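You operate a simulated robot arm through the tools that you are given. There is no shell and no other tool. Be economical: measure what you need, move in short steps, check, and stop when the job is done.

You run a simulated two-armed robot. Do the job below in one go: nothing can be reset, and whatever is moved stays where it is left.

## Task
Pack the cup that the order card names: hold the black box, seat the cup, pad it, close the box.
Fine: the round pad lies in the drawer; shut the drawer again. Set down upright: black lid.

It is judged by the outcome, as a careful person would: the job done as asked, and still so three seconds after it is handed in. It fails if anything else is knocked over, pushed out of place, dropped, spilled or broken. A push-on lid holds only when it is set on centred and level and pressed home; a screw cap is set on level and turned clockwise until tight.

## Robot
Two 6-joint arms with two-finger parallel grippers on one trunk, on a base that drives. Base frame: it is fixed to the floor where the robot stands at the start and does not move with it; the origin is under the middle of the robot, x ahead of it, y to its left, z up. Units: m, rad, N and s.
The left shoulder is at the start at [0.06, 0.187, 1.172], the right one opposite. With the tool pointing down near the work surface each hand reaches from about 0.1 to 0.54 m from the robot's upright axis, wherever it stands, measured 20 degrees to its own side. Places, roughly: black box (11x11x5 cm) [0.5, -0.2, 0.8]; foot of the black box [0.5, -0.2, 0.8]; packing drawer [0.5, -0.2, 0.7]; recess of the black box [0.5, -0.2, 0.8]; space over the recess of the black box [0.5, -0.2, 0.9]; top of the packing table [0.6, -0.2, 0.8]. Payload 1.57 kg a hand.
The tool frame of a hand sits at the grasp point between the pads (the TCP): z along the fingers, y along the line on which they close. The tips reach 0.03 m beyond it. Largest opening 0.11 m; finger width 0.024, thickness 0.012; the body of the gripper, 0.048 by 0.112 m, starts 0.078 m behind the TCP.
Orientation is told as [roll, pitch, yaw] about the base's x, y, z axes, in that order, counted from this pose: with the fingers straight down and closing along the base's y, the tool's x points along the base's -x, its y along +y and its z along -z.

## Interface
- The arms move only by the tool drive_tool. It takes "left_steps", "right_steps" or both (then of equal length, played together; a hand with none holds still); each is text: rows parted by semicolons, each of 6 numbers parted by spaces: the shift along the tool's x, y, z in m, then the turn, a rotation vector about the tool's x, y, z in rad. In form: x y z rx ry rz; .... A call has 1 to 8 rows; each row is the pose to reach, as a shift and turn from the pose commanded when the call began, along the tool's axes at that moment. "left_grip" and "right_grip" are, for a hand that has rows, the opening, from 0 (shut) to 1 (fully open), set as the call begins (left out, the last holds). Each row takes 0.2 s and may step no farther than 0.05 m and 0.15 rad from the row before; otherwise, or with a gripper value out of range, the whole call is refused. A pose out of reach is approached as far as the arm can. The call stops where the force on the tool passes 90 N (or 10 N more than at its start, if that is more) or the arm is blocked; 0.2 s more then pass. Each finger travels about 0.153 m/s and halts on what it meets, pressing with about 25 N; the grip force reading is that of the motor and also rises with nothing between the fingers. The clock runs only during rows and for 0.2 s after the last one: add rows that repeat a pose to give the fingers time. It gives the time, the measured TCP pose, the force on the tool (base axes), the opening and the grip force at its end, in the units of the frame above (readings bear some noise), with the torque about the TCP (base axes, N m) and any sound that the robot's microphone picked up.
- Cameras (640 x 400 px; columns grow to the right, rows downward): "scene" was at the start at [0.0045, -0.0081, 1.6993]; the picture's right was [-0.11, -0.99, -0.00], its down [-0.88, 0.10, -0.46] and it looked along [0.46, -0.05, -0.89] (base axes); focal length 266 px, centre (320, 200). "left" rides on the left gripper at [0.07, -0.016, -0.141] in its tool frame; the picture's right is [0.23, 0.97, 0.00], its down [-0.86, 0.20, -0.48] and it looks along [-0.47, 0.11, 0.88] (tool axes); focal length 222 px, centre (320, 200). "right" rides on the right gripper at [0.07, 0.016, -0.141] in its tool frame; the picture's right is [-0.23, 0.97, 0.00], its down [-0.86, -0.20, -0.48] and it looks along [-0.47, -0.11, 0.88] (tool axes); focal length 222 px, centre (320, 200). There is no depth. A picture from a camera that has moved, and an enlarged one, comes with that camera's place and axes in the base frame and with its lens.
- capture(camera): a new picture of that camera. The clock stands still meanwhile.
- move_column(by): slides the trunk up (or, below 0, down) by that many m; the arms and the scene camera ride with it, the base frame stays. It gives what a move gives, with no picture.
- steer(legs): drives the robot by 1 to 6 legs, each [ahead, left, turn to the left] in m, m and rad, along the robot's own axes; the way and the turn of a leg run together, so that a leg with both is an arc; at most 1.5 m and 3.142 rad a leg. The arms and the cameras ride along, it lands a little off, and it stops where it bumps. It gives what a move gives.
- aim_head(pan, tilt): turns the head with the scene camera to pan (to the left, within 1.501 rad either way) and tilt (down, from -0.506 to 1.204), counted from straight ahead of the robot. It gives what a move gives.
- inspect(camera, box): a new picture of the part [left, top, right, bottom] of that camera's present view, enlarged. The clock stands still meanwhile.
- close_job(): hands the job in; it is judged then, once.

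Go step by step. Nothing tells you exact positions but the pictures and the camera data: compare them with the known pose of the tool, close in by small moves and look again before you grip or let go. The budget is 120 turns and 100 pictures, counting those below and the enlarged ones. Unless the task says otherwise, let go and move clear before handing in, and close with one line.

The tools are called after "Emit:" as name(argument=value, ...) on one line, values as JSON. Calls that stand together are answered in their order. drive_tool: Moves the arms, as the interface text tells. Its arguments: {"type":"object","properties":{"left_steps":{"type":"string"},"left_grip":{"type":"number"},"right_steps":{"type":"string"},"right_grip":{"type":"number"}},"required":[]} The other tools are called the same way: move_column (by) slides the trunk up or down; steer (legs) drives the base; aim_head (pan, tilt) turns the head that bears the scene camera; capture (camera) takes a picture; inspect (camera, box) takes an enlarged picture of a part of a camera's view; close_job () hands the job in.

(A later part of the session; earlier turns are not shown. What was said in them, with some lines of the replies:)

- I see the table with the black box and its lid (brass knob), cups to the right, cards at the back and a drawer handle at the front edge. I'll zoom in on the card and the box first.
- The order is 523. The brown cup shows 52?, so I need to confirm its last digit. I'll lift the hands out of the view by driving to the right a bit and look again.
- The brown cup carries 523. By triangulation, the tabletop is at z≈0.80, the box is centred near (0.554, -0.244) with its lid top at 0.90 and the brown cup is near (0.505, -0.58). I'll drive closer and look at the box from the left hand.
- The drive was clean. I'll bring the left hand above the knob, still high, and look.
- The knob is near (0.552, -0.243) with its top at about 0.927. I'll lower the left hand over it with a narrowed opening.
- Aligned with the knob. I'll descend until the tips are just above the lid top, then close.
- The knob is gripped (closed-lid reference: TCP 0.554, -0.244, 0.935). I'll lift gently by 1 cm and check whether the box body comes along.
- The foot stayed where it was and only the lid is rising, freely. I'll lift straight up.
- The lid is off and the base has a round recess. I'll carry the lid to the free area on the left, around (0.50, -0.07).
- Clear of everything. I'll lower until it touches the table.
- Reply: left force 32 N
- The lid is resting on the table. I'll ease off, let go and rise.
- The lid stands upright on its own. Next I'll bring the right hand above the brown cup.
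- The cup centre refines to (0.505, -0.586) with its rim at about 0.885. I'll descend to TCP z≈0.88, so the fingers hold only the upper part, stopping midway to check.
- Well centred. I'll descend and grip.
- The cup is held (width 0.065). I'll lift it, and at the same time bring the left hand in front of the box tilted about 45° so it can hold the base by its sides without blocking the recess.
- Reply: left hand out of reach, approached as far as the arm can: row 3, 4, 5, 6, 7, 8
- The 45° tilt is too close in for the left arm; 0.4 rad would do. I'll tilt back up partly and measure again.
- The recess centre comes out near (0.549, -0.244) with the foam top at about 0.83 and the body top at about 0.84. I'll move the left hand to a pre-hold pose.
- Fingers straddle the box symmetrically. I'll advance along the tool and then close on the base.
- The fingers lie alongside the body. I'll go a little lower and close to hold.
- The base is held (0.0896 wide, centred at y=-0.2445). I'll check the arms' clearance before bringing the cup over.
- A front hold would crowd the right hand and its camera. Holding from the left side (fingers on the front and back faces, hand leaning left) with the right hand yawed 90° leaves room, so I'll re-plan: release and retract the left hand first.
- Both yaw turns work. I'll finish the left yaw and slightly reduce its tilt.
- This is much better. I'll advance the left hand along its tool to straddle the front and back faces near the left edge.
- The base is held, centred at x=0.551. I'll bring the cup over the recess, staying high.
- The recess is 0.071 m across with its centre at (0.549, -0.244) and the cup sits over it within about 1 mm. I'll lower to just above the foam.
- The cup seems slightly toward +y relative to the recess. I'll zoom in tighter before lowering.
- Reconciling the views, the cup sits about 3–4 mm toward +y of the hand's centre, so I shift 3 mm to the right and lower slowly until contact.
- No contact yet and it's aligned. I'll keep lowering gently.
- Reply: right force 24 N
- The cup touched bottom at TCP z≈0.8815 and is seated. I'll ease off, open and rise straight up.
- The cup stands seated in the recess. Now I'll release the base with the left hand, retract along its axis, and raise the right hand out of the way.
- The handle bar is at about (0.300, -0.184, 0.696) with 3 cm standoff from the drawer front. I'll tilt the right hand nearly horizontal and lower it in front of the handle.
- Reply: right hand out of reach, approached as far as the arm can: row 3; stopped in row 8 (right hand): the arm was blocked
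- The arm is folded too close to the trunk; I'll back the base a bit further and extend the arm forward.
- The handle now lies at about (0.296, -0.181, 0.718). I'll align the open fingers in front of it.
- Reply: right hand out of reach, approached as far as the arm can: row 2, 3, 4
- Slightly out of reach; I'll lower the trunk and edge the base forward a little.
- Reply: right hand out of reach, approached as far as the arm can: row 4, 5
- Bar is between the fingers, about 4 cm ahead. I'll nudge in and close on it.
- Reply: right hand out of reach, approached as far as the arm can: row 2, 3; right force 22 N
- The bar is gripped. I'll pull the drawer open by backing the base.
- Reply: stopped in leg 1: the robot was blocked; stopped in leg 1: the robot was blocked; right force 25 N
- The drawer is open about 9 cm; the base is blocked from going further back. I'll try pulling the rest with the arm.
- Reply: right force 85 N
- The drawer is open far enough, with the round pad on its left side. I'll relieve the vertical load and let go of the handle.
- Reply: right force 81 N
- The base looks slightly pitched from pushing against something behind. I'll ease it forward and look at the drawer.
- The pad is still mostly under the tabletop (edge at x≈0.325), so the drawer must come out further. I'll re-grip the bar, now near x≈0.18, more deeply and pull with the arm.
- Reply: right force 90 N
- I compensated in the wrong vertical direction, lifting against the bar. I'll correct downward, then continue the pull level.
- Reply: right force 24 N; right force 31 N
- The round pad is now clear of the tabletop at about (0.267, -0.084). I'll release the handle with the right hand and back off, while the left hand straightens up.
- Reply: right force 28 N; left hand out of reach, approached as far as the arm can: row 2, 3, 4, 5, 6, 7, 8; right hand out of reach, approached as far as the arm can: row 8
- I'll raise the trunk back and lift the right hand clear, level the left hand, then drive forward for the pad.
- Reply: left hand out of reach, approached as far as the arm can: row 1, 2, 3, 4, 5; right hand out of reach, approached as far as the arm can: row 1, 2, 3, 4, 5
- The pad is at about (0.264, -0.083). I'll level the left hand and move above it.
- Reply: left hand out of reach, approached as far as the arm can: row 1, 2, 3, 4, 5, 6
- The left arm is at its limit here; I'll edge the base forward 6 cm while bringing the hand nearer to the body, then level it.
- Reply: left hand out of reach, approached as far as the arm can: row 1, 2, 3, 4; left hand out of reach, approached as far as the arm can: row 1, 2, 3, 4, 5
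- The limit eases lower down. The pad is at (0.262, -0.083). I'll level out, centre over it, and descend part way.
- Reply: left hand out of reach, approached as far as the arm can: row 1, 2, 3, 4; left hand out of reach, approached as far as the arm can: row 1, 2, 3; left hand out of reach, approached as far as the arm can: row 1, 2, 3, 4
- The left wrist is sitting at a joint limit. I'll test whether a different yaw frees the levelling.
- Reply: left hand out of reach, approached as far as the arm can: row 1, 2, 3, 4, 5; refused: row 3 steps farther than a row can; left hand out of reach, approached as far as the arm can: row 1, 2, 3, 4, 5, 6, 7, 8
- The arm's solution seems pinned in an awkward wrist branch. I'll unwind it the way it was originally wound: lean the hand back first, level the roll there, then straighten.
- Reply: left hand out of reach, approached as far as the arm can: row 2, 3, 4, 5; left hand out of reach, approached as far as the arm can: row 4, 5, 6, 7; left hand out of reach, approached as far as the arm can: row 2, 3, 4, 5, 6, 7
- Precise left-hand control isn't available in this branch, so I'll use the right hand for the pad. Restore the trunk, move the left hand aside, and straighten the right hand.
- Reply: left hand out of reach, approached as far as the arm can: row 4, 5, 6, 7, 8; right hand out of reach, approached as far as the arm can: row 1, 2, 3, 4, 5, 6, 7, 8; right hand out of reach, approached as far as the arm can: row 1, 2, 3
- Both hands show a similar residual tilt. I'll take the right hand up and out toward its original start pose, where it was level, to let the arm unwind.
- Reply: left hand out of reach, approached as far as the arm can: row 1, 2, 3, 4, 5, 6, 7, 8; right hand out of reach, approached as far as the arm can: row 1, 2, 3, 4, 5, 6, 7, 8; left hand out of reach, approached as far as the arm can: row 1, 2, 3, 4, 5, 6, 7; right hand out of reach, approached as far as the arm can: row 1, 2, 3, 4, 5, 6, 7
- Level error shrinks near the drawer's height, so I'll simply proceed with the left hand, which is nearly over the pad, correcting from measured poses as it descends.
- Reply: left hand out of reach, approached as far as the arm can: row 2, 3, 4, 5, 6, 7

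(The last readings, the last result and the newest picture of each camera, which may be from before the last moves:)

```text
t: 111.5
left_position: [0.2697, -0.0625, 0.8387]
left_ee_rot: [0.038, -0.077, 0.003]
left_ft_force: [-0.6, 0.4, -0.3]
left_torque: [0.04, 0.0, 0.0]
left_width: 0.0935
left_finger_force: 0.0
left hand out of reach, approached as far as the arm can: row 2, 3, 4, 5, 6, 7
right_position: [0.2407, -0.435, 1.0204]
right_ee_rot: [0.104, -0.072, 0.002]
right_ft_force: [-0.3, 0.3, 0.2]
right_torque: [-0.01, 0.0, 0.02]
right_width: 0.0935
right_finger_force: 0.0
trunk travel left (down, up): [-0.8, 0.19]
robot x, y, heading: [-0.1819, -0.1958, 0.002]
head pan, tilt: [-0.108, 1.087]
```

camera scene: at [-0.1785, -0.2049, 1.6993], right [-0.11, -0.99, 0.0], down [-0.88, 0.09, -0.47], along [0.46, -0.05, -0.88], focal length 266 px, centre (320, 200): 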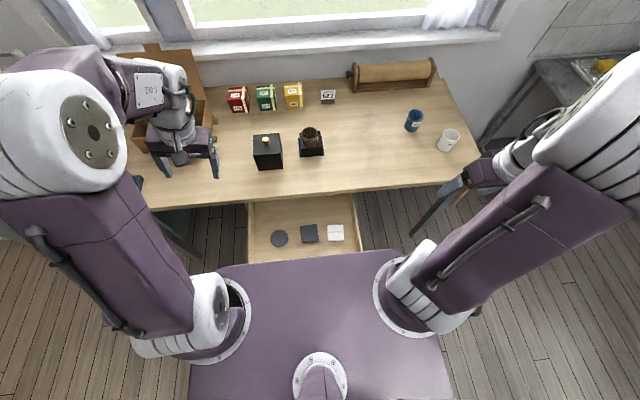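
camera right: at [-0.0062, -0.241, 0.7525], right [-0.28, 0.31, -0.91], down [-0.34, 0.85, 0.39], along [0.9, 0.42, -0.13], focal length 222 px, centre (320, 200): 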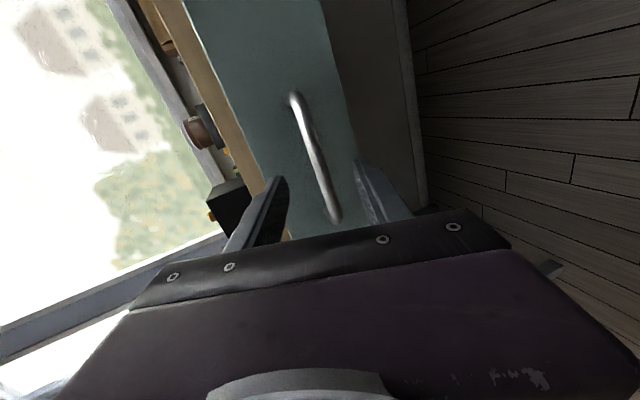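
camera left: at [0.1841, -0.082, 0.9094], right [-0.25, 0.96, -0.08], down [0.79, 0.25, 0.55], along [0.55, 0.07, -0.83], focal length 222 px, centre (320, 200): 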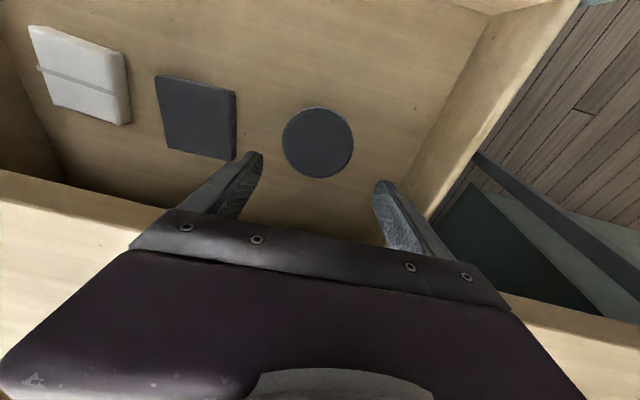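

Emit:
drive_tool(left_steps="0.03 0 0 0 0 0;0.06 0 0 0 0 0;0.08 -0.02 0 0.02 0.04 0;0.08 -0.02 0 0.038 0.077 0;0.08 -0.02 0 0.038 0.077 0")

```text
t: 112.7
left_position: [0.189, -0.0824, 0.8337]
left_ee_rot: [-0.004, 0.001, 0.003]
left_ft_force: [0.5, 0.5, -1.0]
left_torque: [0.01, 0.03, -0.02]
left_width: 0.0934
left_finger_force: 0.0
left hand out of reach, approached as far as the arm can: row 2
right_position: [0.2403, -0.434, 1.0207]
right_ee_rot: [0.103, -0.074, 0.003]
right_ft_force: [-0.5, 0.4, 0.1]
right_torque: [0.01, 0.03, 0.01]
right_width: 0.0939
right_finger_force: 0.1
trunk travel left (down, up): [-0.8, 0.19]
robot x, y, heading: [-0.1849, -0.1983, 0.003]
head pan, tilt: [-0.108, 1.087]
```

Level again, closer in. Now I'll try moving out to the pad from this clean state.

Emit:
drive_tool(left_steps="-0.02 0 0.02 0 0 0;-0.04 0 0.04 0 0 0;-0.06 0 0.05 0 0 0;-0.073 0 0.06 0 0 0;-0.073 0 0.06 0 0 0")

Emit:
capture(camera="left")

```text
t: 113.9
left_position: [0.2637, -0.083, 0.7733]
left_ee_rot: [0.0, 0.0, 0.004]
left_ft_force: [-0.4, 0.0, -1.3]
left_torque: [-0.02, 0.01, 0.03]
left_width: 0.0934
left_finger_force: 0.0
right_position: [0.2409, -0.4348, 1.0204]
right_ee_rot: [0.105, -0.075, 0.002]
right_ft_force: [-0.4, 0.0, -0.1]
right_torque: [-0.02, 0.02, 0.01]
right_width: 0.0935
right_finger_force: 0.0
trunk travel left (down, up): [-0.8, 0.19]
robot x, y, heading: [-0.181, -0.1987, -0.002]
head pan, tilt: [-0.108, 1.087]
```

```text
18 pictures are left
camera left: at [0.1935, -0.0981, 0.9139], right [-0.23, 0.97, 0.0], down [0.85, 0.2, 0.48], along [0.47, 0.11, -0.88], focal length 222 px, centre (320, 200)
```

left: 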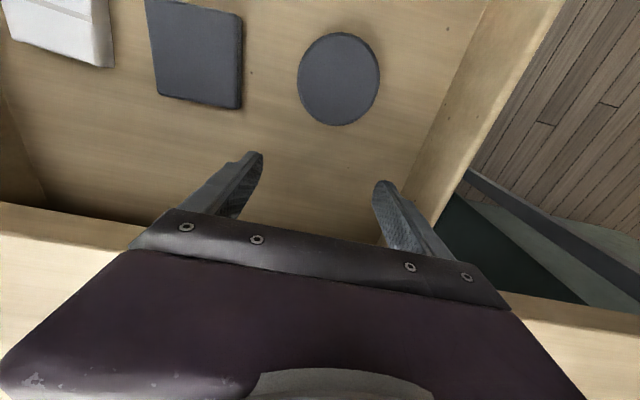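

The hand is level now, and the pad is actually at (0.193, -0.082), since the drawer has come out further. I'll move over it and lower.

Emit:
drive_tool(left_steps="0.03 0 0 0 0 0;0.06 0 0 0 0 0;0.07 0.001 0.015 0 0 0;0.07 0.001 0.03 0 0 0;0.07 0.001 0.03 0 0 0")

Emit:
capture(camera="left")

```text
t: 115.1
left_position: [0.192, -0.0813, 0.7435]
left_ee_rot: [0.001, 0.0, 0.003]
left_ft_force: [0.4, -0.2, -0.5]
left_torque: [0.01, -0.03, -0.05]
left_width: 0.0935
left_finger_force: 0.1
right_position: [0.2404, -0.4346, 1.022]
right_ee_rot: [0.103, -0.075, 0.001]
right_ft_force: [-0.5, -0.1, 0.4]
right_torque: [0.05, 0.03, 0.01]
right_width: 0.0934
right_finger_force: 0.2
trunk travel left (down, up): [-0.8, 0.19]
robot x, y, heading: [-0.181, -0.1956, -0.003]
head pan, tilt: [-0.108, 1.087]
```

```text
17 pictures are left
camera left: at [0.1239, -0.0978, 0.8835], right [-0.23, 0.97, 0.0], down [0.85, 0.2, 0.48], along [0.47, 0.11, -0.88], focal length 222 px, centre (320, 200)
```

left: 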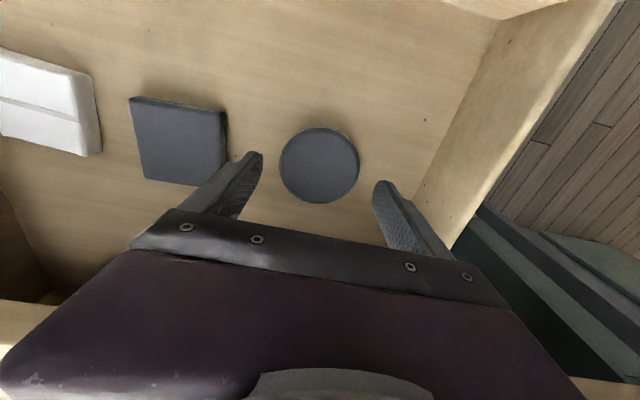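

The pad top is at z≈0.70, centred at (0.191, -0.082). I'll lower so the tips reach its sides and close.

Emit:
drive_tool(left_steps="0.001 -0.001 0.01 0 0 0;0.001 -0.001 0.018 0 0 0;0.001 -0.001 0.023 0 0 0;0.001 -0.001 0.023 0 0 0")

Emit:
drive_tool(left_steps="0 0 0 0 0 0;0 0 0 0 0 0;0 0 0 0 0 0", left_grip=0.4)

```text
t: 116.1
left_position: [0.1913, -0.0835, 0.7206]
left_ee_rot: [-0.001, 0.0, 0.002]
left_ft_force: [0.6, -0.2, -0.5]
left_torque: [0.0, -0.01, 0.0]
left_width: 0.0934
left_finger_force: 0.0
right_position: [0.241, -0.4348, 1.0221]
right_ee_rot: [0.105, -0.075, 0.001]
right_ft_force: [-0.2, 0.1, -0.4]
right_torque: [0.0, 0.0, 0.0]
right_width: 0.0936
right_finger_force: 0.1
trunk travel left (down, up): [-0.8, 0.19]
robot x, y, heading: [-0.1833, -0.1945, 0.002]
head pan, tilt: [-0.108, 1.087]
```

```text
t: 116.9
left_position: [0.1916, -0.0835, 0.7204]
left_ee_rot: [0.0, -0.002, 0.003]
left_ft_force: [0.9, -0.8, 0.2]
left_torque: [0.02, 0.03, -0.04]
left_width: 0.0682
left_finger_force: 25.1
right_position: [0.2398, -0.4354, 1.0207]
right_ee_rot: [0.104, -0.074, 0.001]
right_ft_force: [0.4, -0.1, 0.4]
right_torque: [-0.01, 0.02, 0.01]
right_width: 0.0934
right_finger_force: 0.1
trunk travel left (down, up): [-0.8, 0.19]
robot x, y, heading: [-0.1826, -0.1988, 0.001]
head pan, tilt: [-0.108, 1.087]
```

The pad is gripped (0.068 wide). I'll lift it straight up out of the drawer.

Emit:
drive_tool(left_steps="0 0 -0.03 0 0 0;0 0 -0.06 0 0 0;0 0 -0.1 0 0 0;0 0 -0.14 0 0 0;0 0 -0.18 0 0 0;0 0 -0.2 0 0 0;0 0 -0.2 0 0 0")

Emit:
steer(legs=[[-0.25, 0.06, 0]])

Emit:
capture(camera="scene")

```text
t: 118.5
left_position: [0.1919, -0.0827, 0.9211]
left_ee_rot: [0.001, 0.0, 0.003]
left_ft_force: [0.7, 0.0, -1.3]
left_torque: [0.0, -0.01, -0.01]
left_width: 0.0679
left_finger_force: 25.4
right_position: [0.2407, -0.4347, 1.0214]
right_ee_rot: [0.104, -0.074, 0.004]
right_ft_force: [0.3, 0.1, 0.0]
right_torque: [0.0, -0.01, 0.01]
right_width: 0.0934
right_finger_force: 0.1
trunk travel left (down, up): [-0.8, 0.19]
robot x, y, heading: [-0.1775, -0.1949, -0.003]
head pan, tilt: [-0.108, 1.087]
```

```text
t: 120.3
left_position: [-0.0545, -0.0242, 0.9205]
left_ee_rot: [0.001, 0.0, 0.001]
left_ft_force: [0.9, -0.3, -0.6]
left_torque: [0.0, -0.01, 0.01]
left_width: 0.0684
left_finger_force: 24.8
right_position: [-0.0081, -0.3756, 1.02]
right_ee_rot: [0.105, -0.073, -0.002]
right_ft_force: [0.0, -0.5, 0.1]
right_torque: [0.02, -0.01, 0.04]
right_width: 0.0934
right_finger_force: 0.1
trunk travel left (down, up): [-0.8, 0.19]
robot x, y, heading: [-0.4305, -0.1426, -0.002]
head pan, tilt: [-0.108, 1.087]
```

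```text
16 pictures are left
camera scene: at [-0.4229, -0.1463, 1.6993], right [-0.11, -0.99, 0.0], down [-0.88, 0.1, -0.46], along [0.46, -0.05, -0.89], focal length 266 px, centre (320, 200)
```

scene: 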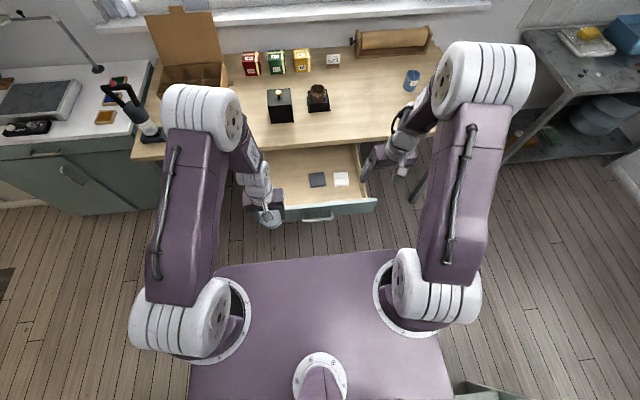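

I'll bring the right hand, fingers closed, down in front of the drawer handle (x≈0.014).

Emit:
drive_tool(right_steps="0.04 0.0 0 0 0 0;0.08 0.02 0 0 0 0;0.09 0.05 0.02 0.05 0.04 0;0.09 0.08 0.04 0.105 0.073 0;0.09 0.11 0.06 0.105 0.073 0;0.09 0.14 0.08 0.105 0.073 0;0.09 0.18 0.1 0.105 0.073 0;0.09 0.18 0.1 0.105 0.073 0", right_grip=0)

Emit:
drive_tool(right_steps="0 0 0.045 0 0 0;0 0 0.09 0 0 0;0 0 0.13 0 0 0;0 0 0.13 0 0 0")

```text
t: 122.2
left_position: [-0.0571, -0.0246, 0.921]
left_ee_rot: [0.001, -0.001, 0.002]
left_ft_force: [-0.2, -0.6, 0.0]
left_torque: [-0.02, 0.01, 0.05]
left_width: 0.0685
left_finger_force: 24.9
right_position: [-0.0702, -0.2582, 0.9384]
right_ee_rot: [0.038, -0.032, 0.013]
right_ft_force: [-1.2, -0.6, -0.2]
right_torque: [0.07, -0.03, 0.01]
right_width: 0.0001
right_finger_force: 20.6
right hand out of reach, approached as far as the arm can: row 4, 5, 6, 7
trunk travel left (down, up): [-0.8, 0.19]
robot x, y, heading: [-0.4284, -0.1397, 0.001]
head pan, tilt: [-0.108, 1.087]
```

```text
t: 123.2
left_position: [-0.0562, -0.0236, 0.92]
left_ee_rot: [-0.002, -0.001, 0.003]
left_ft_force: [0.1, -0.5, 1.0]
left_torque: [0.03, 0.02, 0.03]
left_width: 0.0684
left_finger_force: 24.9
right_position: [-0.0964, -0.1843, 0.8211]
right_ee_rot: [-0.012, 0.019, 0.005]
right_ft_force: [-0.4, -0.6, 0.3]
right_torque: [-0.01, -0.04, -0.03]
right_width: 0.0002
right_finger_force: 21.1
right hand out of reach, approached as far as the arm can: row 1, 3
trunk travel left (down, up): [-0.8, 0.19]
robot x, y, heading: [-0.4278, -0.1391, -0.002]
head pan, tilt: [-0.108, 1.087]
```

Emit:
drive_tool(right_steps="0 0 0.03 0 0 0;0 0 0.06 0 0 0;0 0 0.09 0 0 0;0 0 0.098 0 0 0;0 0 0.098 0 0 0")

Emit:
capture(camera="right")

```text
t: 124.3
left_position: [-0.0566, -0.0235, 0.9201]
left_ee_rot: [0.001, 0.0, 0.001]
left_ft_force: [0.3, 0.4, -0.5]
left_torque: [-0.01, -0.02, -0.01]
left_width: 0.0681
left_finger_force: 24.9
right_position: [-0.091, -0.1876, 0.7044]
right_ee_rot: [-0.003, 0.001, 0.002]
right_ft_force: [0.6, 0.5, 0.0]
right_torque: [0.02, -0.01, 0.0]
right_width: 0.0
right_finger_force: 21.7
right hand out of reach, approached as far as the arm can: row 1, 2
trunk travel left (down, up): [-0.8, 0.19]
robot x, y, heading: [-0.4309, -0.1387, -0.004]
head pan, tilt: [-0.108, 1.087]
```

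```text
15 pictures are left
camera right: at [-0.1621, -0.1695, 0.8459], right [0.22, 0.97, 0.0], down [0.86, -0.2, 0.48], along [0.47, -0.11, -0.88], focal length 222 px, centre (320, 200)
```

right: 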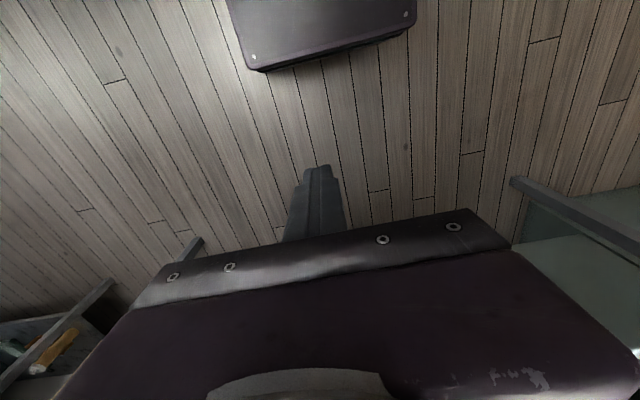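

Fingers are just in front of the bar. I'll push the drawer shut by driving forward.

Emit:
steer(legs=[[0.33, 0, 0]])

Emit:
capture(camera="scene")

```text
t: 126.5
left_position: [0.2719, -0.0262, 0.9202]
left_ee_rot: [0.001, -0.004, 0.0]
left_ft_force: [0.3, -0.2, -0.5]
left_torque: [-0.03, 0.03, -0.01]
left_width: 0.0682
left_finger_force: 24.4
right_position: [0.235, -0.1869, 0.7053]
right_ee_rot: [-0.004, -0.001, 0.002]
right_ft_force: [0.4, -0.4, -0.3]
right_torque: [0.04, 0.0, 0.02]
right_width: 0.0001
right_finger_force: 21.0
trunk travel left (down, up): [-0.8, 0.19]
robot x, y, heading: [-0.0992, -0.1396, -0.002]
head pan, tilt: [-0.108, 1.087]
```

```text
14 pictures are left
camera scene: at [-0.0983, -0.1465, 1.6993], right [-0.11, -0.99, 0.0], down [-0.88, 0.1, -0.47], along [0.46, -0.05, -0.89], focal length 266 px, centre (320, 200)
```

scene: 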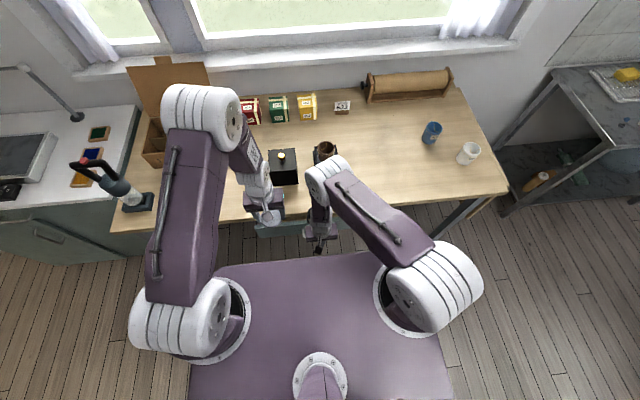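

About 4–5 cm to go. I'll finish the push with the arm, watching force.

Emit:
drive_tool(right_steps="-0.012 0 0 0 0 0;-0.024 0 0 0 0 0;-0.034 0 0 0 0 0;-0.042 0 0 0 0 0;-0.05 0 0 0 0 0;-0.05 0 0 0 0 0")

```text
t: 127.9
left_position: [0.267, -0.0248, 0.921]
left_ee_rot: [-0.003, -0.005, 0.0]
left_ft_force: [0.4, 0.1, -1.2]
left_torque: [0.0, 0.0, 0.01]
left_width: 0.0682
left_finger_force: 24.6
right_position: [0.2761, -0.2058, 0.7053]
right_ee_rot: [-0.017, -0.079, 0.005]
right_ft_force: [-44.6, 15.0, -21.2]
right_torque: [-0.13, -0.2, 0.04]
right_width: 0.0001
right_finger_force: 21.2
right hand out of reach, approached as far as the arm can: row 1, 2, 3, 4, 5
trunk travel left (down, up): [-0.8, 0.19]
robot x, y, heading: [-0.1002, -0.1384, -0.006]
head pan, tilt: [-0.108, 1.087]
```

The firm stop says it's closed. I'll back off, lift the right hand, and verify.

Emit:
drive_tool(right_steps="0.04 0 0 0 0 0;0.08 0 0 0 0 0;0.12 0 0 0 0 0;0.12 0 -0.045 0 0 0;0.12 0 -0.09 0 0 0;0.12 0 -0.135 0 0 0;0.12 -0.03 -0.17 0 0 0;0.12 -0.06 -0.2 0 0 0")

Emit:
capture(camera="right")

```text
t: 129.7
left_position: [0.2713, -0.0283, 0.9192]
left_ee_rot: [0.002, -0.002, 0.0]
left_ft_force: [-0.2, 0.4, 0.6]
left_torque: [-0.01, -0.01, 0.0]
left_width: 0.0679
left_finger_force: 24.8
right_position: [0.1653, -0.2487, 0.9068]
right_ee_rot: [-0.002, 0.001, 0.001]
right_ft_force: [0.1, -0.1, 0.4]
right_torque: [0.03, 0.0, 0.05]
right_width: 0.0
right_finger_force: 21.0
right hand out of reach, approached as far as the arm can: row 1
trunk travel left (down, up): [-0.8, 0.19]
robot x, y, heading: [-0.0989, -0.1424, -0.007]
head pan, tilt: [-0.108, 1.087]
```

```text
13 pictures are left
camera right: at [0.095, -0.2306, 1.048], right [0.23, 0.97, 0.0], down [0.85, -0.2, 0.48], along [0.47, -0.11, -0.88], focal length 222 px, centre (320, 200)
```

right: 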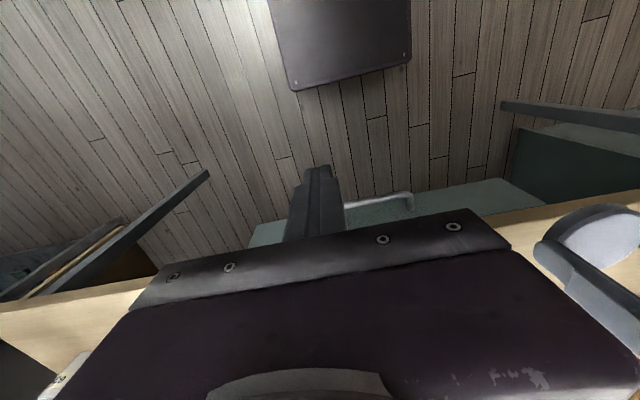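

The drawer is shut (handle back at x≈0.295). Next I'll raise both hands and drive back to the box with the pad.

Emit:
drive_tool(left_steps="0 0 -0.03 0 0 0;0 0 -0.06 0 0 0;0 0 -0.08 0 0 0", right_steps="0 -0.03 -0.03 0 0 0;0 -0.06 -0.06 0 0 0;0 -0.08 -0.08 0 0 0")

Emit:
steer(legs=[[0, -0.17, 0], [0.18, 0, 0]])

Emit:
capture(camera="left")

Emit:
inspect(camera="scene", box=[200, 120, 360, 240])

```text
t: 130.5
left_position: [0.2709, -0.0261, 0.9992]
left_ee_rot: [0.0, 0.001, 0.001]
left_ft_force: [0.1, -0.6, -0.1]
left_torque: [-0.02, 0.01, 0.0]
left_width: 0.068
left_finger_force: 25.0
right_position: [0.1725, -0.3268, 0.9851]
right_ee_rot: [-0.003, 0.002, 0.0]
right_ft_force: [0.2, 0.7, -1.8]
right_torque: [-0.01, -0.01, 0.01]
right_width: 0.0
right_finger_force: 20.8
right hand out of reach, approached as far as the arm can: row 3
trunk travel left (down, up): [-0.8, 0.19]
robot x, y, heading: [-0.1001, -0.1393, -0.001]
head pan, tilt: [-0.108, 1.087]
```

```text
t: 133.1
left_position: [0.4503, -0.1953, 1.0002]
left_ee_rot: [-0.001, -0.003, -0.001]
left_ft_force: [-0.3, -0.1, -0.7]
left_torque: [-0.03, -0.02, -0.01]
left_width: 0.0682
left_finger_force: 25.2
right_position: [0.35, -0.4975, 0.9842]
right_ee_rot: [-0.003, -0.001, 0.002]
right_ft_force: [-0.1, 0.3, 0.1]
right_torque: [0.01, -0.05, 0.01]
right_width: 0.0
right_finger_force: 21.4
trunk travel left (down, up): [-0.8, 0.19]
robot x, y, heading: [0.0811, -0.3082, 0.0]
head pan, tilt: [-0.108, 1.087]
```

```text
12 pictures are left
camera left: at [0.3796, -0.2119, 1.1409], right [-0.23, 0.97, 0.0], down [0.85, 0.2, 0.48], along [0.47, 0.11, -0.88], focal length 222 px, centre (320, 200)
```

left: 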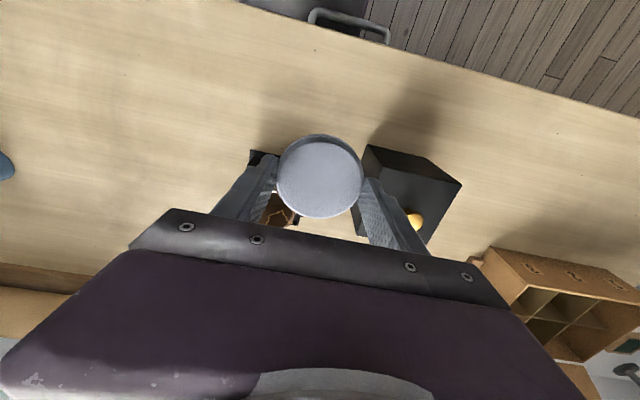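

```text
3.33 times, centred on (280, 180) of scene
camera zoom: at [0.0789, -0.3162, 1.6993], right [-0.11, -0.99, 0.0], down [-0.88, 0.1, -0.47], along [0.46, -0.05, -0.88], focal length 887 px, centre (453, 267)
```

zoom: 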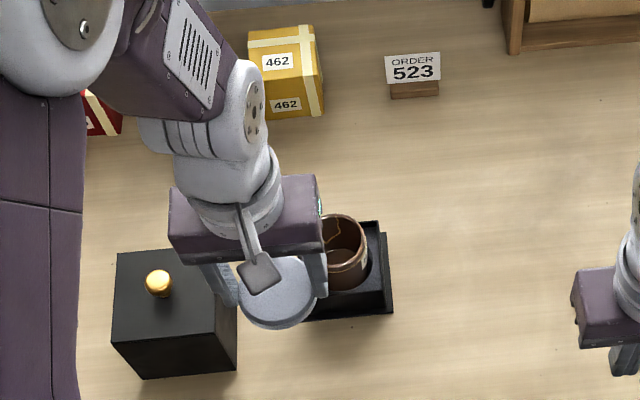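

The pad is held about 3 mm short in x from the hand's centre. I'll move above the cup at (0.549, -0.2435) and lower to just over the rim.

Emit:
drive_tool(left_steps="-0.03 -0.015 0 0 0 0;-0.06 -0.03 0 0 0 0;-0.09 -0.045 0 0 0 0;-0.102 -0.048 0 0 0 0;-0.102 -0.048 0.03 0 0 0;-0.102 -0.048 0.06 0 0 0;-0.102 -0.048 0.07 0 0 0;-0.102 -0.048 0.07 0 0 0")

Emit:
inspect(camera="scene", box=[240, 130, 330, 220])

Emit:
capture(camera="left")

```text
t: 134.9
left_position: [0.5525, -0.2442, 0.9302]
left_ee_rot: [0.002, 0.0, 0.0]
left_ft_force: [-0.5, 0.3, 0.2]
left_torque: [0.04, 0.03, 0.01]
left_width: 0.0682
left_finger_force: 25.4
right_position: [0.3529, -0.4962, 0.984]
right_ee_rot: [-0.003, 0.0, 0.001]
right_ft_force: [-0.2, 0.4, 0.3]
right_torque: [-0.02, -0.01, -0.01]
right_width: 0.0001
right_finger_force: 21.4
trunk travel left (down, up): [-0.8, 0.19]
robot x, y, heading: [0.0772, -0.3049, -0.005]
head pan, tilt: [-0.108, 1.087]
```

```text
4.44 times, centred on (285, 175) of scene
camera zoom: at [0.0824, -0.317, 1.6993], right [-0.11, -0.99, 0.0], down [-0.88, 0.1, -0.47], along [0.46, -0.05, -0.89], focal length 1183 px, centre (476, 311)
```

zoom: 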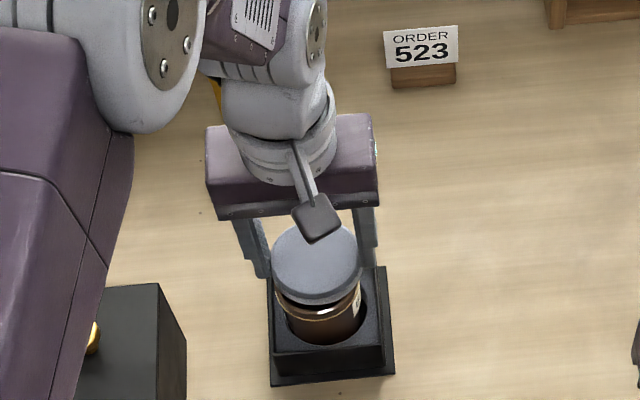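

```text
9 pictures are left
camera left: at [0.4835, -0.2605, 1.0702], right [-0.23, 0.97, 0.0], down [0.86, 0.2, 0.48], along [0.47, 0.11, -0.88], focal length 222 px, centre (320, 200)
```

left: 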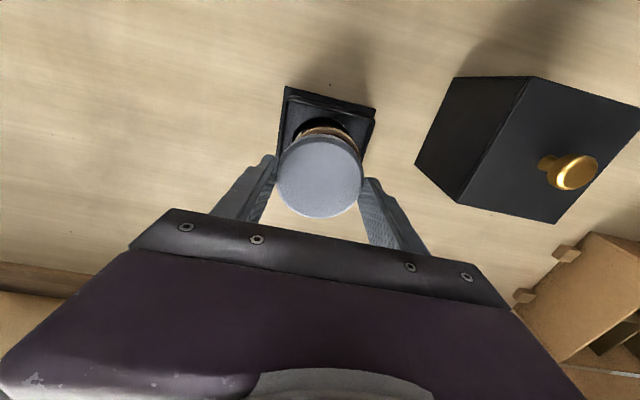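

The pad is aligned over the cup. I'll lower gently until it rests on the rim.

Emit:
drive_tool(left_steps="0 0 0.005 0 0 0;0 0 0.009 0 0 0;0 0 0.013 0 0 0;0 0 0.016 0 0 0;0 0 0.016 0 0 0")

```text
t: 136.1
left_position: [0.5531, -0.2453, 0.9166]
left_ee_rot: [-0.001, -0.008, 0.0]
left_ft_force: [4.6, 1.7, 33.3]
left_torque: [0.25, -0.22, 0.01]
left_width: 0.0688
left_finger_force: 24.8
right_position: [0.3507, -0.498, 0.985]
right_ee_rot: [-0.002, -0.001, 0.003]
right_ft_force: [-0.7, 0.0, -0.2]
right_torque: [0.0, -0.01, 0.0]
right_width: 0.0
right_finger_force: 21.2
trunk travel left (down, up): [-0.8, 0.19]
robot x, y, heading: [0.0776, -0.3084, -0.006]
head pan, tilt: [-0.108, 1.087]
```

Contact. I'll ease off, release and rise.

Emit:
drive_tool(left_steps="0 0 -0.003 0 0 0;0 0 -0.003 0 0 0")

Emit:
drive_tool(left_steps="0 0 0 0 0 0;0 0 0 0 0 0;0 0 -0.03 0 0 0;0 0 -0.07 0 0 0;0 0 -0.1 0 0 0;0 0 -0.13 0 0 0;0 0 -0.13 0 0 0", left_grip=0.85)

Emit:
inspect(camera="left", box=[250, 60, 400, 190])

Emit:
inspect(camera="scene", box=[200, 140, 320, 230])

```text
t: 136.7
left_position: [0.5525, -0.2446, 0.9164]
left_ee_rot: [0.001, 0.0, -0.002]
left_ft_force: [4.0, -1.0, 10.4]
left_torque: [-0.11, -0.3, -0.01]
left_width: 0.0681
left_finger_force: 25.2
right_position: [0.3521, -0.4973, 0.9837]
right_ee_rot: [-0.005, 0.001, 0.002]
right_ft_force: [-0.3, -0.6, -0.5]
right_torque: [0.0, 0.0, 0.02]
right_width: 0.0001
right_finger_force: 21.5
trunk travel left (down, up): [-0.8, 0.19]
robot x, y, heading: [0.0753, -0.3105, -0.002]
head pan, tilt: [-0.108, 1.087]
```

```text
t: 138.3
left_position: [0.5527, -0.2456, 1.0473]
left_ee_rot: [0.0, 0.001, -0.001]
left_ft_force: [0.8, 1.1, -0.1]
left_torque: [0.04, -0.01, 0.03]
left_width: 0.0935
left_finger_force: 0.0
right_position: [0.3524, -0.4999, 0.9846]
right_ee_rot: [-0.003, 0.0, 0.003]
right_ft_force: [-0.2, 0.0, -0.1]
right_torque: [0.02, -0.03, -0.02]
right_width: 0.0
right_finger_force: 21.2
trunk travel left (down, up): [-0.8, 0.19]
robot x, y, heading: [0.0795, -0.3122, -0.005]
head pan, tilt: [-0.108, 1.087]
```

```text
3.08 times, centred on (325, 125) of left
camera zoom: at [0.4841, -0.2611, 1.1881], right [-0.23, 0.97, 0.0], down [0.86, 0.2, 0.48], along [0.47, 0.11, -0.88], focal length 684 px, centre (305, 431)
```

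zoom: 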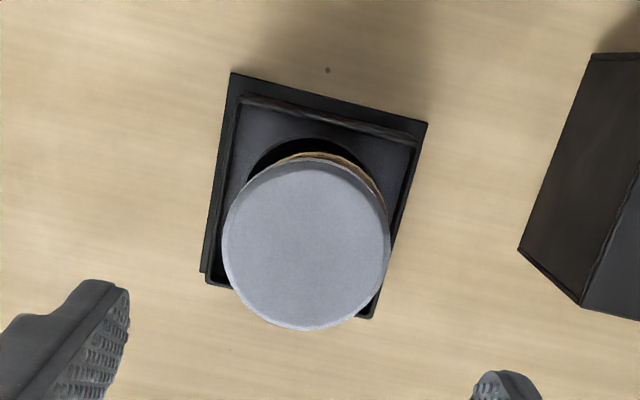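

```text
4.44 times, centred on (260, 185) of scene
camera zoom: at [0.0827, -0.3171, 1.6993], right [-0.11, -0.99, 0.0], down [-0.88, 0.1, -0.46], along [0.46, -0.05, -0.89], focal length 1183 px, centre (587, 267)
```

zoom: 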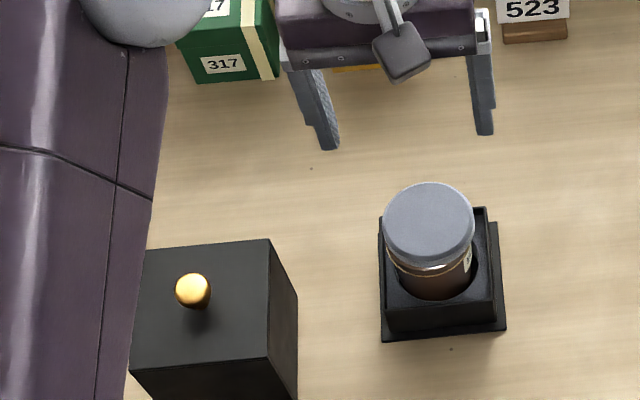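

The pad rests squarely on the cup. Next, the lid: the left hand goes back over the knob at the same spot where I released it (0.503, -0.0734).

Emit:
drive_tool(left_steps="0.01 0.045 0 0 0 0;0.025 0.09 0 0 0 0;0.04 0.13 0 0 0 0;0.0497 0.172 0 0 0 0;0.0497 0.172 0.035 0 0 0;0.0497 0.172 0.07 0 0 0;0.0497 0.172 0.07 0 0 0", left_grip=0.5)

Emit:
capture(camera="left")

```text
t: 139.9
left_position: [0.5039, -0.0727, 0.9771]
left_ee_rot: [0.001, -0.001, 0.0]
left_ft_force: [0.2, -0.9, 0.7]
left_torque: [-0.01, -0.02, -0.02]
left_width: 0.0549
left_finger_force: 0.0
right_position: [0.3518, -0.497, 0.985]
right_ee_rot: [-0.004, 0.002, 0.001]
right_ft_force: [0.3, -0.1, -0.5]
right_torque: [-0.02, -0.03, -0.01]
right_width: 0.0001
right_finger_force: 21.3
trunk travel left (down, up): [-0.8, 0.19]
robot x, y, heading: [0.0806, -0.3109, -0.003]
head pan, tilt: [-0.108, 1.087]
```

```text
6 pictures are left
camera left: at [0.4342, -0.0885, 1.1174], right [-0.23, 0.97, 0.0], down [0.85, 0.2, 0.48], along [0.47, 0.11, -0.88], focal length 222 px, centre (320, 200)
```

left: 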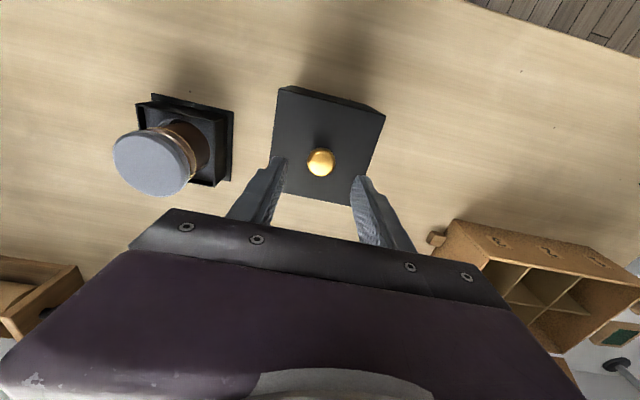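

Centred on the knob. I'll descend to the earlier height, grip, then lift.

Emit:
drive_tool(left_steps="0 0 0.015 0 0 0;0 0 0.03 0 0 0;0 0 0.043 0 0 0;0 0 0.043 0 0 0")

Emit:
drive_tool(left_steps="0 0 0 0 0 0;0 0 0 0 0 0;0 0 0 0 0 0", left_grip=0)

Emit:
drive_tool(left_steps="0 0 -0.02 0 0 0;0 0 -0.05 0 0 0;0 0 -0.09 0 0 0;0 0 -0.13 0 0 0;0 0 -0.13 0 0 0")

```text
t: 140.9
left_position: [0.5019, -0.073, 0.9334]
left_ee_rot: [0.001, 0.0, 0.0]
left_ft_force: [0.3, 0.2, 1.2]
left_torque: [0.03, 0.03, 0.01]
left_width: 0.0549
left_finger_force: 0.0
right_position: [0.3532, -0.4983, 0.984]
right_ee_rot: [-0.003, 0.003, 0.003]
right_ft_force: [0.8, -1.1, 1.1]
right_torque: [0.01, 0.0, -0.03]
right_width: 0.0
right_finger_force: 21.9
trunk travel left (down, up): [-0.8, 0.19]
robot x, y, heading: [0.0803, -0.3094, -0.002]
head pan, tilt: [-0.108, 1.087]
```

```text
t: 141.7
left_position: [0.5033, -0.0724, 0.9337]
left_ee_rot: [0.001, -0.002, -0.001]
left_ft_force: [-0.3, 0.9, -0.2]
left_torque: [0.0, -0.01, -0.01]
left_width: 0.0249
left_finger_force: 24.9
right_position: [0.352, -0.4972, 0.9839]
right_ee_rot: [-0.003, 0.001, 0.003]
right_ft_force: [0.0, 0.7, 0.3]
right_torque: [-0.04, -0.01, 0.0]
right_width: 0.0
right_finger_force: 21.2
trunk travel left (down, up): [-0.8, 0.19]
robot x, y, heading: [0.0799, -0.3104, -0.004]
head pan, tilt: [-0.108, 1.087]
```

```text
t: 142.9
left_position: [0.5039, -0.0716, 1.0644]
left_ee_rot: [0.0, 0.0, -0.001]
left_ft_force: [-0.7, 0.4, 0.1]
left_torque: [0.0, 0.01, 0.01]
left_width: 0.0248
left_finger_force: 25.3
right_position: [0.3529, -0.4969, 0.9835]
right_ee_rot: [-0.003, 0.001, 0.003]
right_ft_force: [-0.4, -1.0, 0.5]
right_torque: [0.02, 0.01, 0.02]
right_width: 0.0001
right_finger_force: 21.6
trunk travel left (down, up): [-0.8, 0.19]
robot x, y, heading: [0.0736, -0.3052, 0.0]
head pan, tilt: [-0.108, 1.087]
```

I'll carry the lid over the box at the reference position (0.5535, -0.244).

Emit:
drive_tool(left_steps="-0.01 -0.045 0 0 0 0;-0.02 -0.09 0 0 0 0;-0.035 -0.13 0 0 0 0;-0.0497 -0.1718 0 0 0 0;-0.0497 -0.1718 0 0 0 0")

Emit:
inspect(camera="scene", box=[235, 125, 335, 225])

```text
t: 144.1
left_position: [0.5527, -0.2441, 1.0638]
left_ee_rot: [0.002, 0.0, 0.0]
left_ft_force: [0.4, -0.4, 0.0]
left_torque: [0.01, 0.0, 0.04]
left_width: 0.0249
left_finger_force: 25.3
right_position: [0.3523, -0.4968, 0.984]
right_ee_rot: [-0.003, 0.002, 0.001]
right_ft_force: [0.2, 0.9, -0.3]
right_torque: [-0.03, 0.0, 0.03]
right_width: 0.0001
right_finger_force: 21.3
trunk travel left (down, up): [-0.8, 0.19]
robot x, y, heading: [0.0759, -0.3069, -0.001]
head pan, tilt: [-0.108, 1.087]
```

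```text
4.00 times, centred on (285, 175) of scene
camera zoom: at [0.0823, -0.3163, 1.6993], right [-0.11, -0.99, 0.0], down [-0.88, 0.1, -0.47], along [0.46, -0.05, -0.89], focal length 1065 px, centre (460, 300)
```

zoom: 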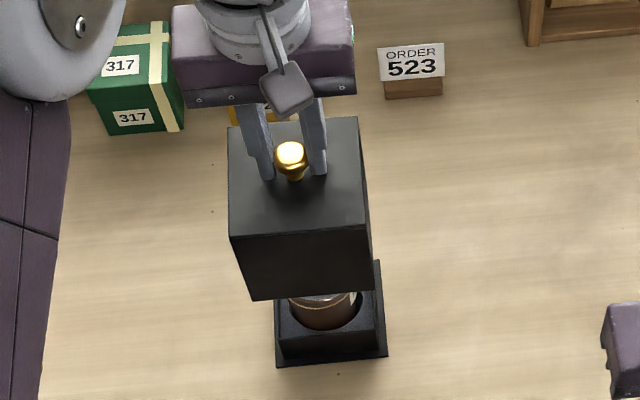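

The box hasn't shifted (under 1 mm) and the lid is aligned. I'll lower to where the lid meets the body, watching for side forces.

Emit:
drive_tool(left_steps="-0.0005 0 0.03 0 0 0;-0.0005 0 0.06 0 0 0;-0.0005 0 0.075 0 0 0;-0.0005 0 0.085 0 0 0;-0.0005 0 0.095 0 0 0;-0.0005 0 0.095 0 0 0")

```text
t: 145.5
left_position: [0.5544, -0.2442, 0.9696]
left_ee_rot: [0.0, 0.0, -0.001]
left_ft_force: [-0.3, 0.8, -1.4]
left_torque: [-0.02, -0.04, -0.01]
left_width: 0.0249
left_finger_force: 24.9
right_position: [0.3533, -0.4976, 0.9844]
right_ee_rot: [-0.005, 0.002, 0.0]
right_ft_force: [-0.4, -0.7, 0.5]
right_torque: [0.02, 0.01, -0.02]
right_width: 0.0
right_finger_force: 21.2
trunk travel left (down, up): [-0.8, 0.19]
robot x, y, heading: [0.0815, -0.3081, -0.0]
head pan, tilt: [-0.108, 1.087]
```

No contact forces, so the lid is passing over the body. I'll continue down.

Emit:
drive_tool(left_steps="0.0005 0 0.008 0 0 0;0.0005 0 0.016 0 0 0;0.0005 0 0.022 0 0 0;0.0005 0 0.027 0 0 0;0.0005 0 0.031 0 0 0;0.0005 0 0.034 0 0 0;0.0005 0 0.034 0 0 0")

```text
t: 147.1
left_position: [0.554, -0.2442, 0.9382]
left_ee_rot: [-0.002, -0.008, 0.001]
left_ft_force: [4.3, 3.1, 25.5]
left_torque: [0.03, 0.11, -0.02]
left_width: 0.025
left_finger_force: 25.2
right_position: [0.3518, -0.4966, 0.9859]
right_ee_rot: [-0.003, 0.001, 0.001]
right_ft_force: [1.1, 0.8, 0.1]
right_torque: [0.04, -0.01, 0.0]
right_width: 0.0
right_finger_force: 21.3
trunk travel left (down, up): [-0.8, 0.19]
robot x, y, heading: [0.0784, -0.3109, -0.004]
head pan, tilt: [-0.108, 1.087]
```

Near home (expected ≈0.936). I'll press further.

Emit:
drive_tool(left_steps="0 0 0.002 0 0 0;0 0 0.004 0 0 0;0 0 0.006 0 0 0;0 0 0.008 0 0 0;0 0 0.008 0 0 0")

Emit:
inspect(camera="scene", box=[255, 155, 315, 215])

```text
t: 148.3
left_position: [0.5524, -0.2449, 0.9358]
left_ee_rot: [-0.003, -0.022, 0.0]
left_ft_force: [8.0, 10.5, 86.1]
left_torque: [0.83, 1.08, -0.07]
left_width: 0.0248
left_finger_force: 24.7
right_position: [0.3458, -0.4965, 0.9863]
right_ee_rot: [-0.003, -0.005, 0.001]
right_ft_force: [0.1, -0.2, -0.9]
right_torque: [0.01, 0.0, 0.01]
right_width: 0.0003
right_finger_force: 21.1
trunk travel left (down, up): [-0.8, 0.19]
robot x, y, heading: [0.0799, -0.312, -0.004]
head pan, tilt: [-0.108, 1.087]
```

```text
6.67 times, centred on (285, 185) of scene
camera zoom: at [0.071, -0.3163, 1.6998], right [-0.11, -0.99, 0.0], down [-0.88, 0.1, -0.47], along [0.47, -0.05, -0.88], focal length 1775 px, centre (553, 300)
```

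zoom: 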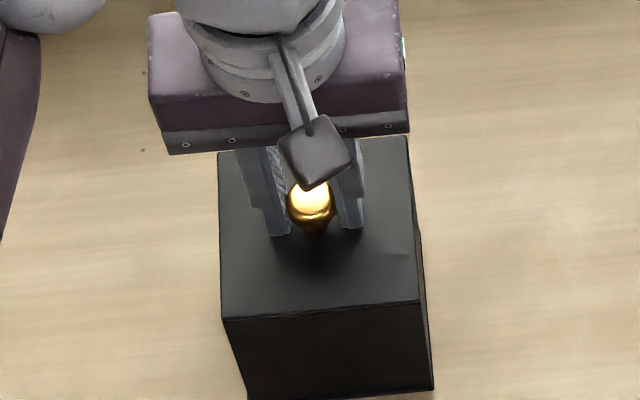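

It's pressed home at 86 N with TCP 0.936, matching the original closed height. I'll ease off, release and rise.

Emit:
drive_tool(left_steps="0 0 -0.005 0 0 0;0 0 -0.009 0 0 0;0 0 -0.009 0 0 0")

Emit:
drive_tool(left_steps="0 0 0 0 0 0;0 0 0 0 0 0;0 0 0 0 0 0;0 0 -0.03 0 0 0;0 0 -0.07 0 0 0;0 0 -0.11 0 0 0;0 0 -0.14 0 0 0;0 0 -0.14 0 0 0", left_grip=0.5)

Emit:
inspect(camera="scene", box=[245, 145, 325, 215])

```text
t: 149.1
left_position: [0.5537, -0.2455, 0.9351]
left_ee_rot: [0.0, 0.0, -0.002]
left_ft_force: [8.6, 2.6, 25.1]
left_torque: [-0.2, -0.86, 0.04]
left_width: 0.0252
left_finger_force: 24.6
right_position: [0.3517, -0.4978, 0.9836]
right_ee_rot: [-0.002, 0.0, -0.001]
right_ft_force: [0.3, -0.4, 0.4]
right_torque: [0.02, -0.01, 0.0]
right_width: 0.0
right_finger_force: 21.0
trunk travel left (down, up): [-0.8, 0.19]
robot x, y, heading: [0.0756, -0.3067, -0.002]
head pan, tilt: [-0.108, 1.087]
```

```text
t: 150.9
left_position: [0.5528, -0.2447, 1.0759]
left_ee_rot: [0.0, -0.001, 0.001]
left_ft_force: [0.0, 0.5, 0.2]
left_torque: [-0.03, -0.02, 0.02]
left_width: 0.0552
left_finger_force: 0.1
right_position: [0.3538, -0.4973, 0.9846]
right_ee_rot: [-0.003, 0.001, 0.001]
right_ft_force: [-0.1, 0.5, 0.4]
right_torque: [0.01, 0.03, 0.0]
right_width: 0.0002
right_finger_force: 21.2
trunk travel left (down, up): [-0.8, 0.19]
robot x, y, heading: [0.0789, -0.3075, -0.007]
head pan, tilt: [-0.108, 1.087]
```

```text
5.71 times, centred on (285, 180) of scene
camera zoom: at [0.0824, -0.317, 1.6993], right [-0.11, -0.99, 0.0], down [-0.88, 0.1, -0.47], along [0.46, -0.05, -0.89], focal length 1521 px, centre (520, 314)
```

zoom: 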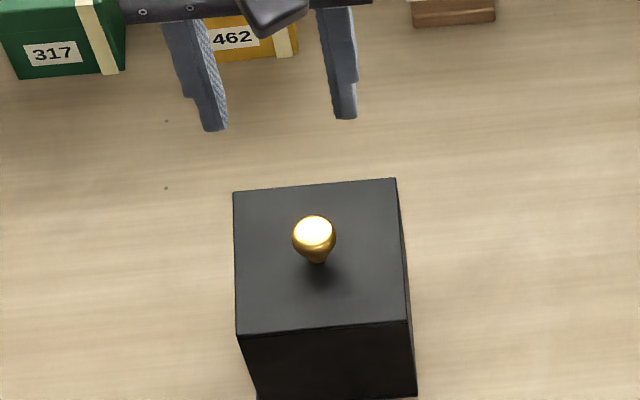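

The lid is closed and level. One last check of the drawer from the right camera.

Emit:
capture(camera="right")

```text
2 pictures are left
camera right: at [0.2828, -0.4803, 1.1255], right [0.23, 0.97, 0.0], down [0.86, -0.2, 0.48], along [0.46, -0.11, -0.88], focal length 222 px, centre (320, 200)
```

right: 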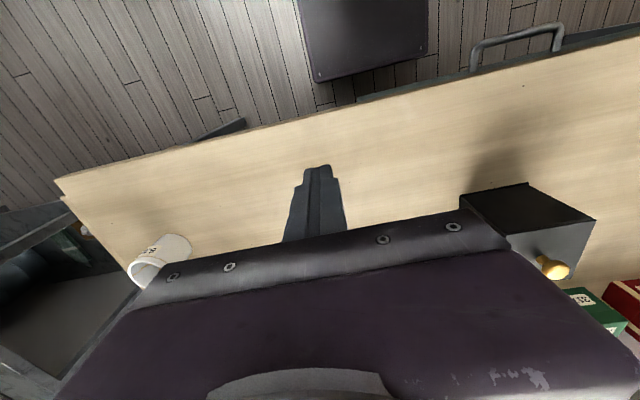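

The drawer is flush again, the box is closed and both hands are clear, so I'm handing in.

Emit:
close_job()

```text
The job is handed in.
```

Cup 523 (the brown one) is seated in the black box with the round pad on its rim; the lid is pressed home and the drawer is shut, though I held the box only while seating the cup, since the lid covers its sides.
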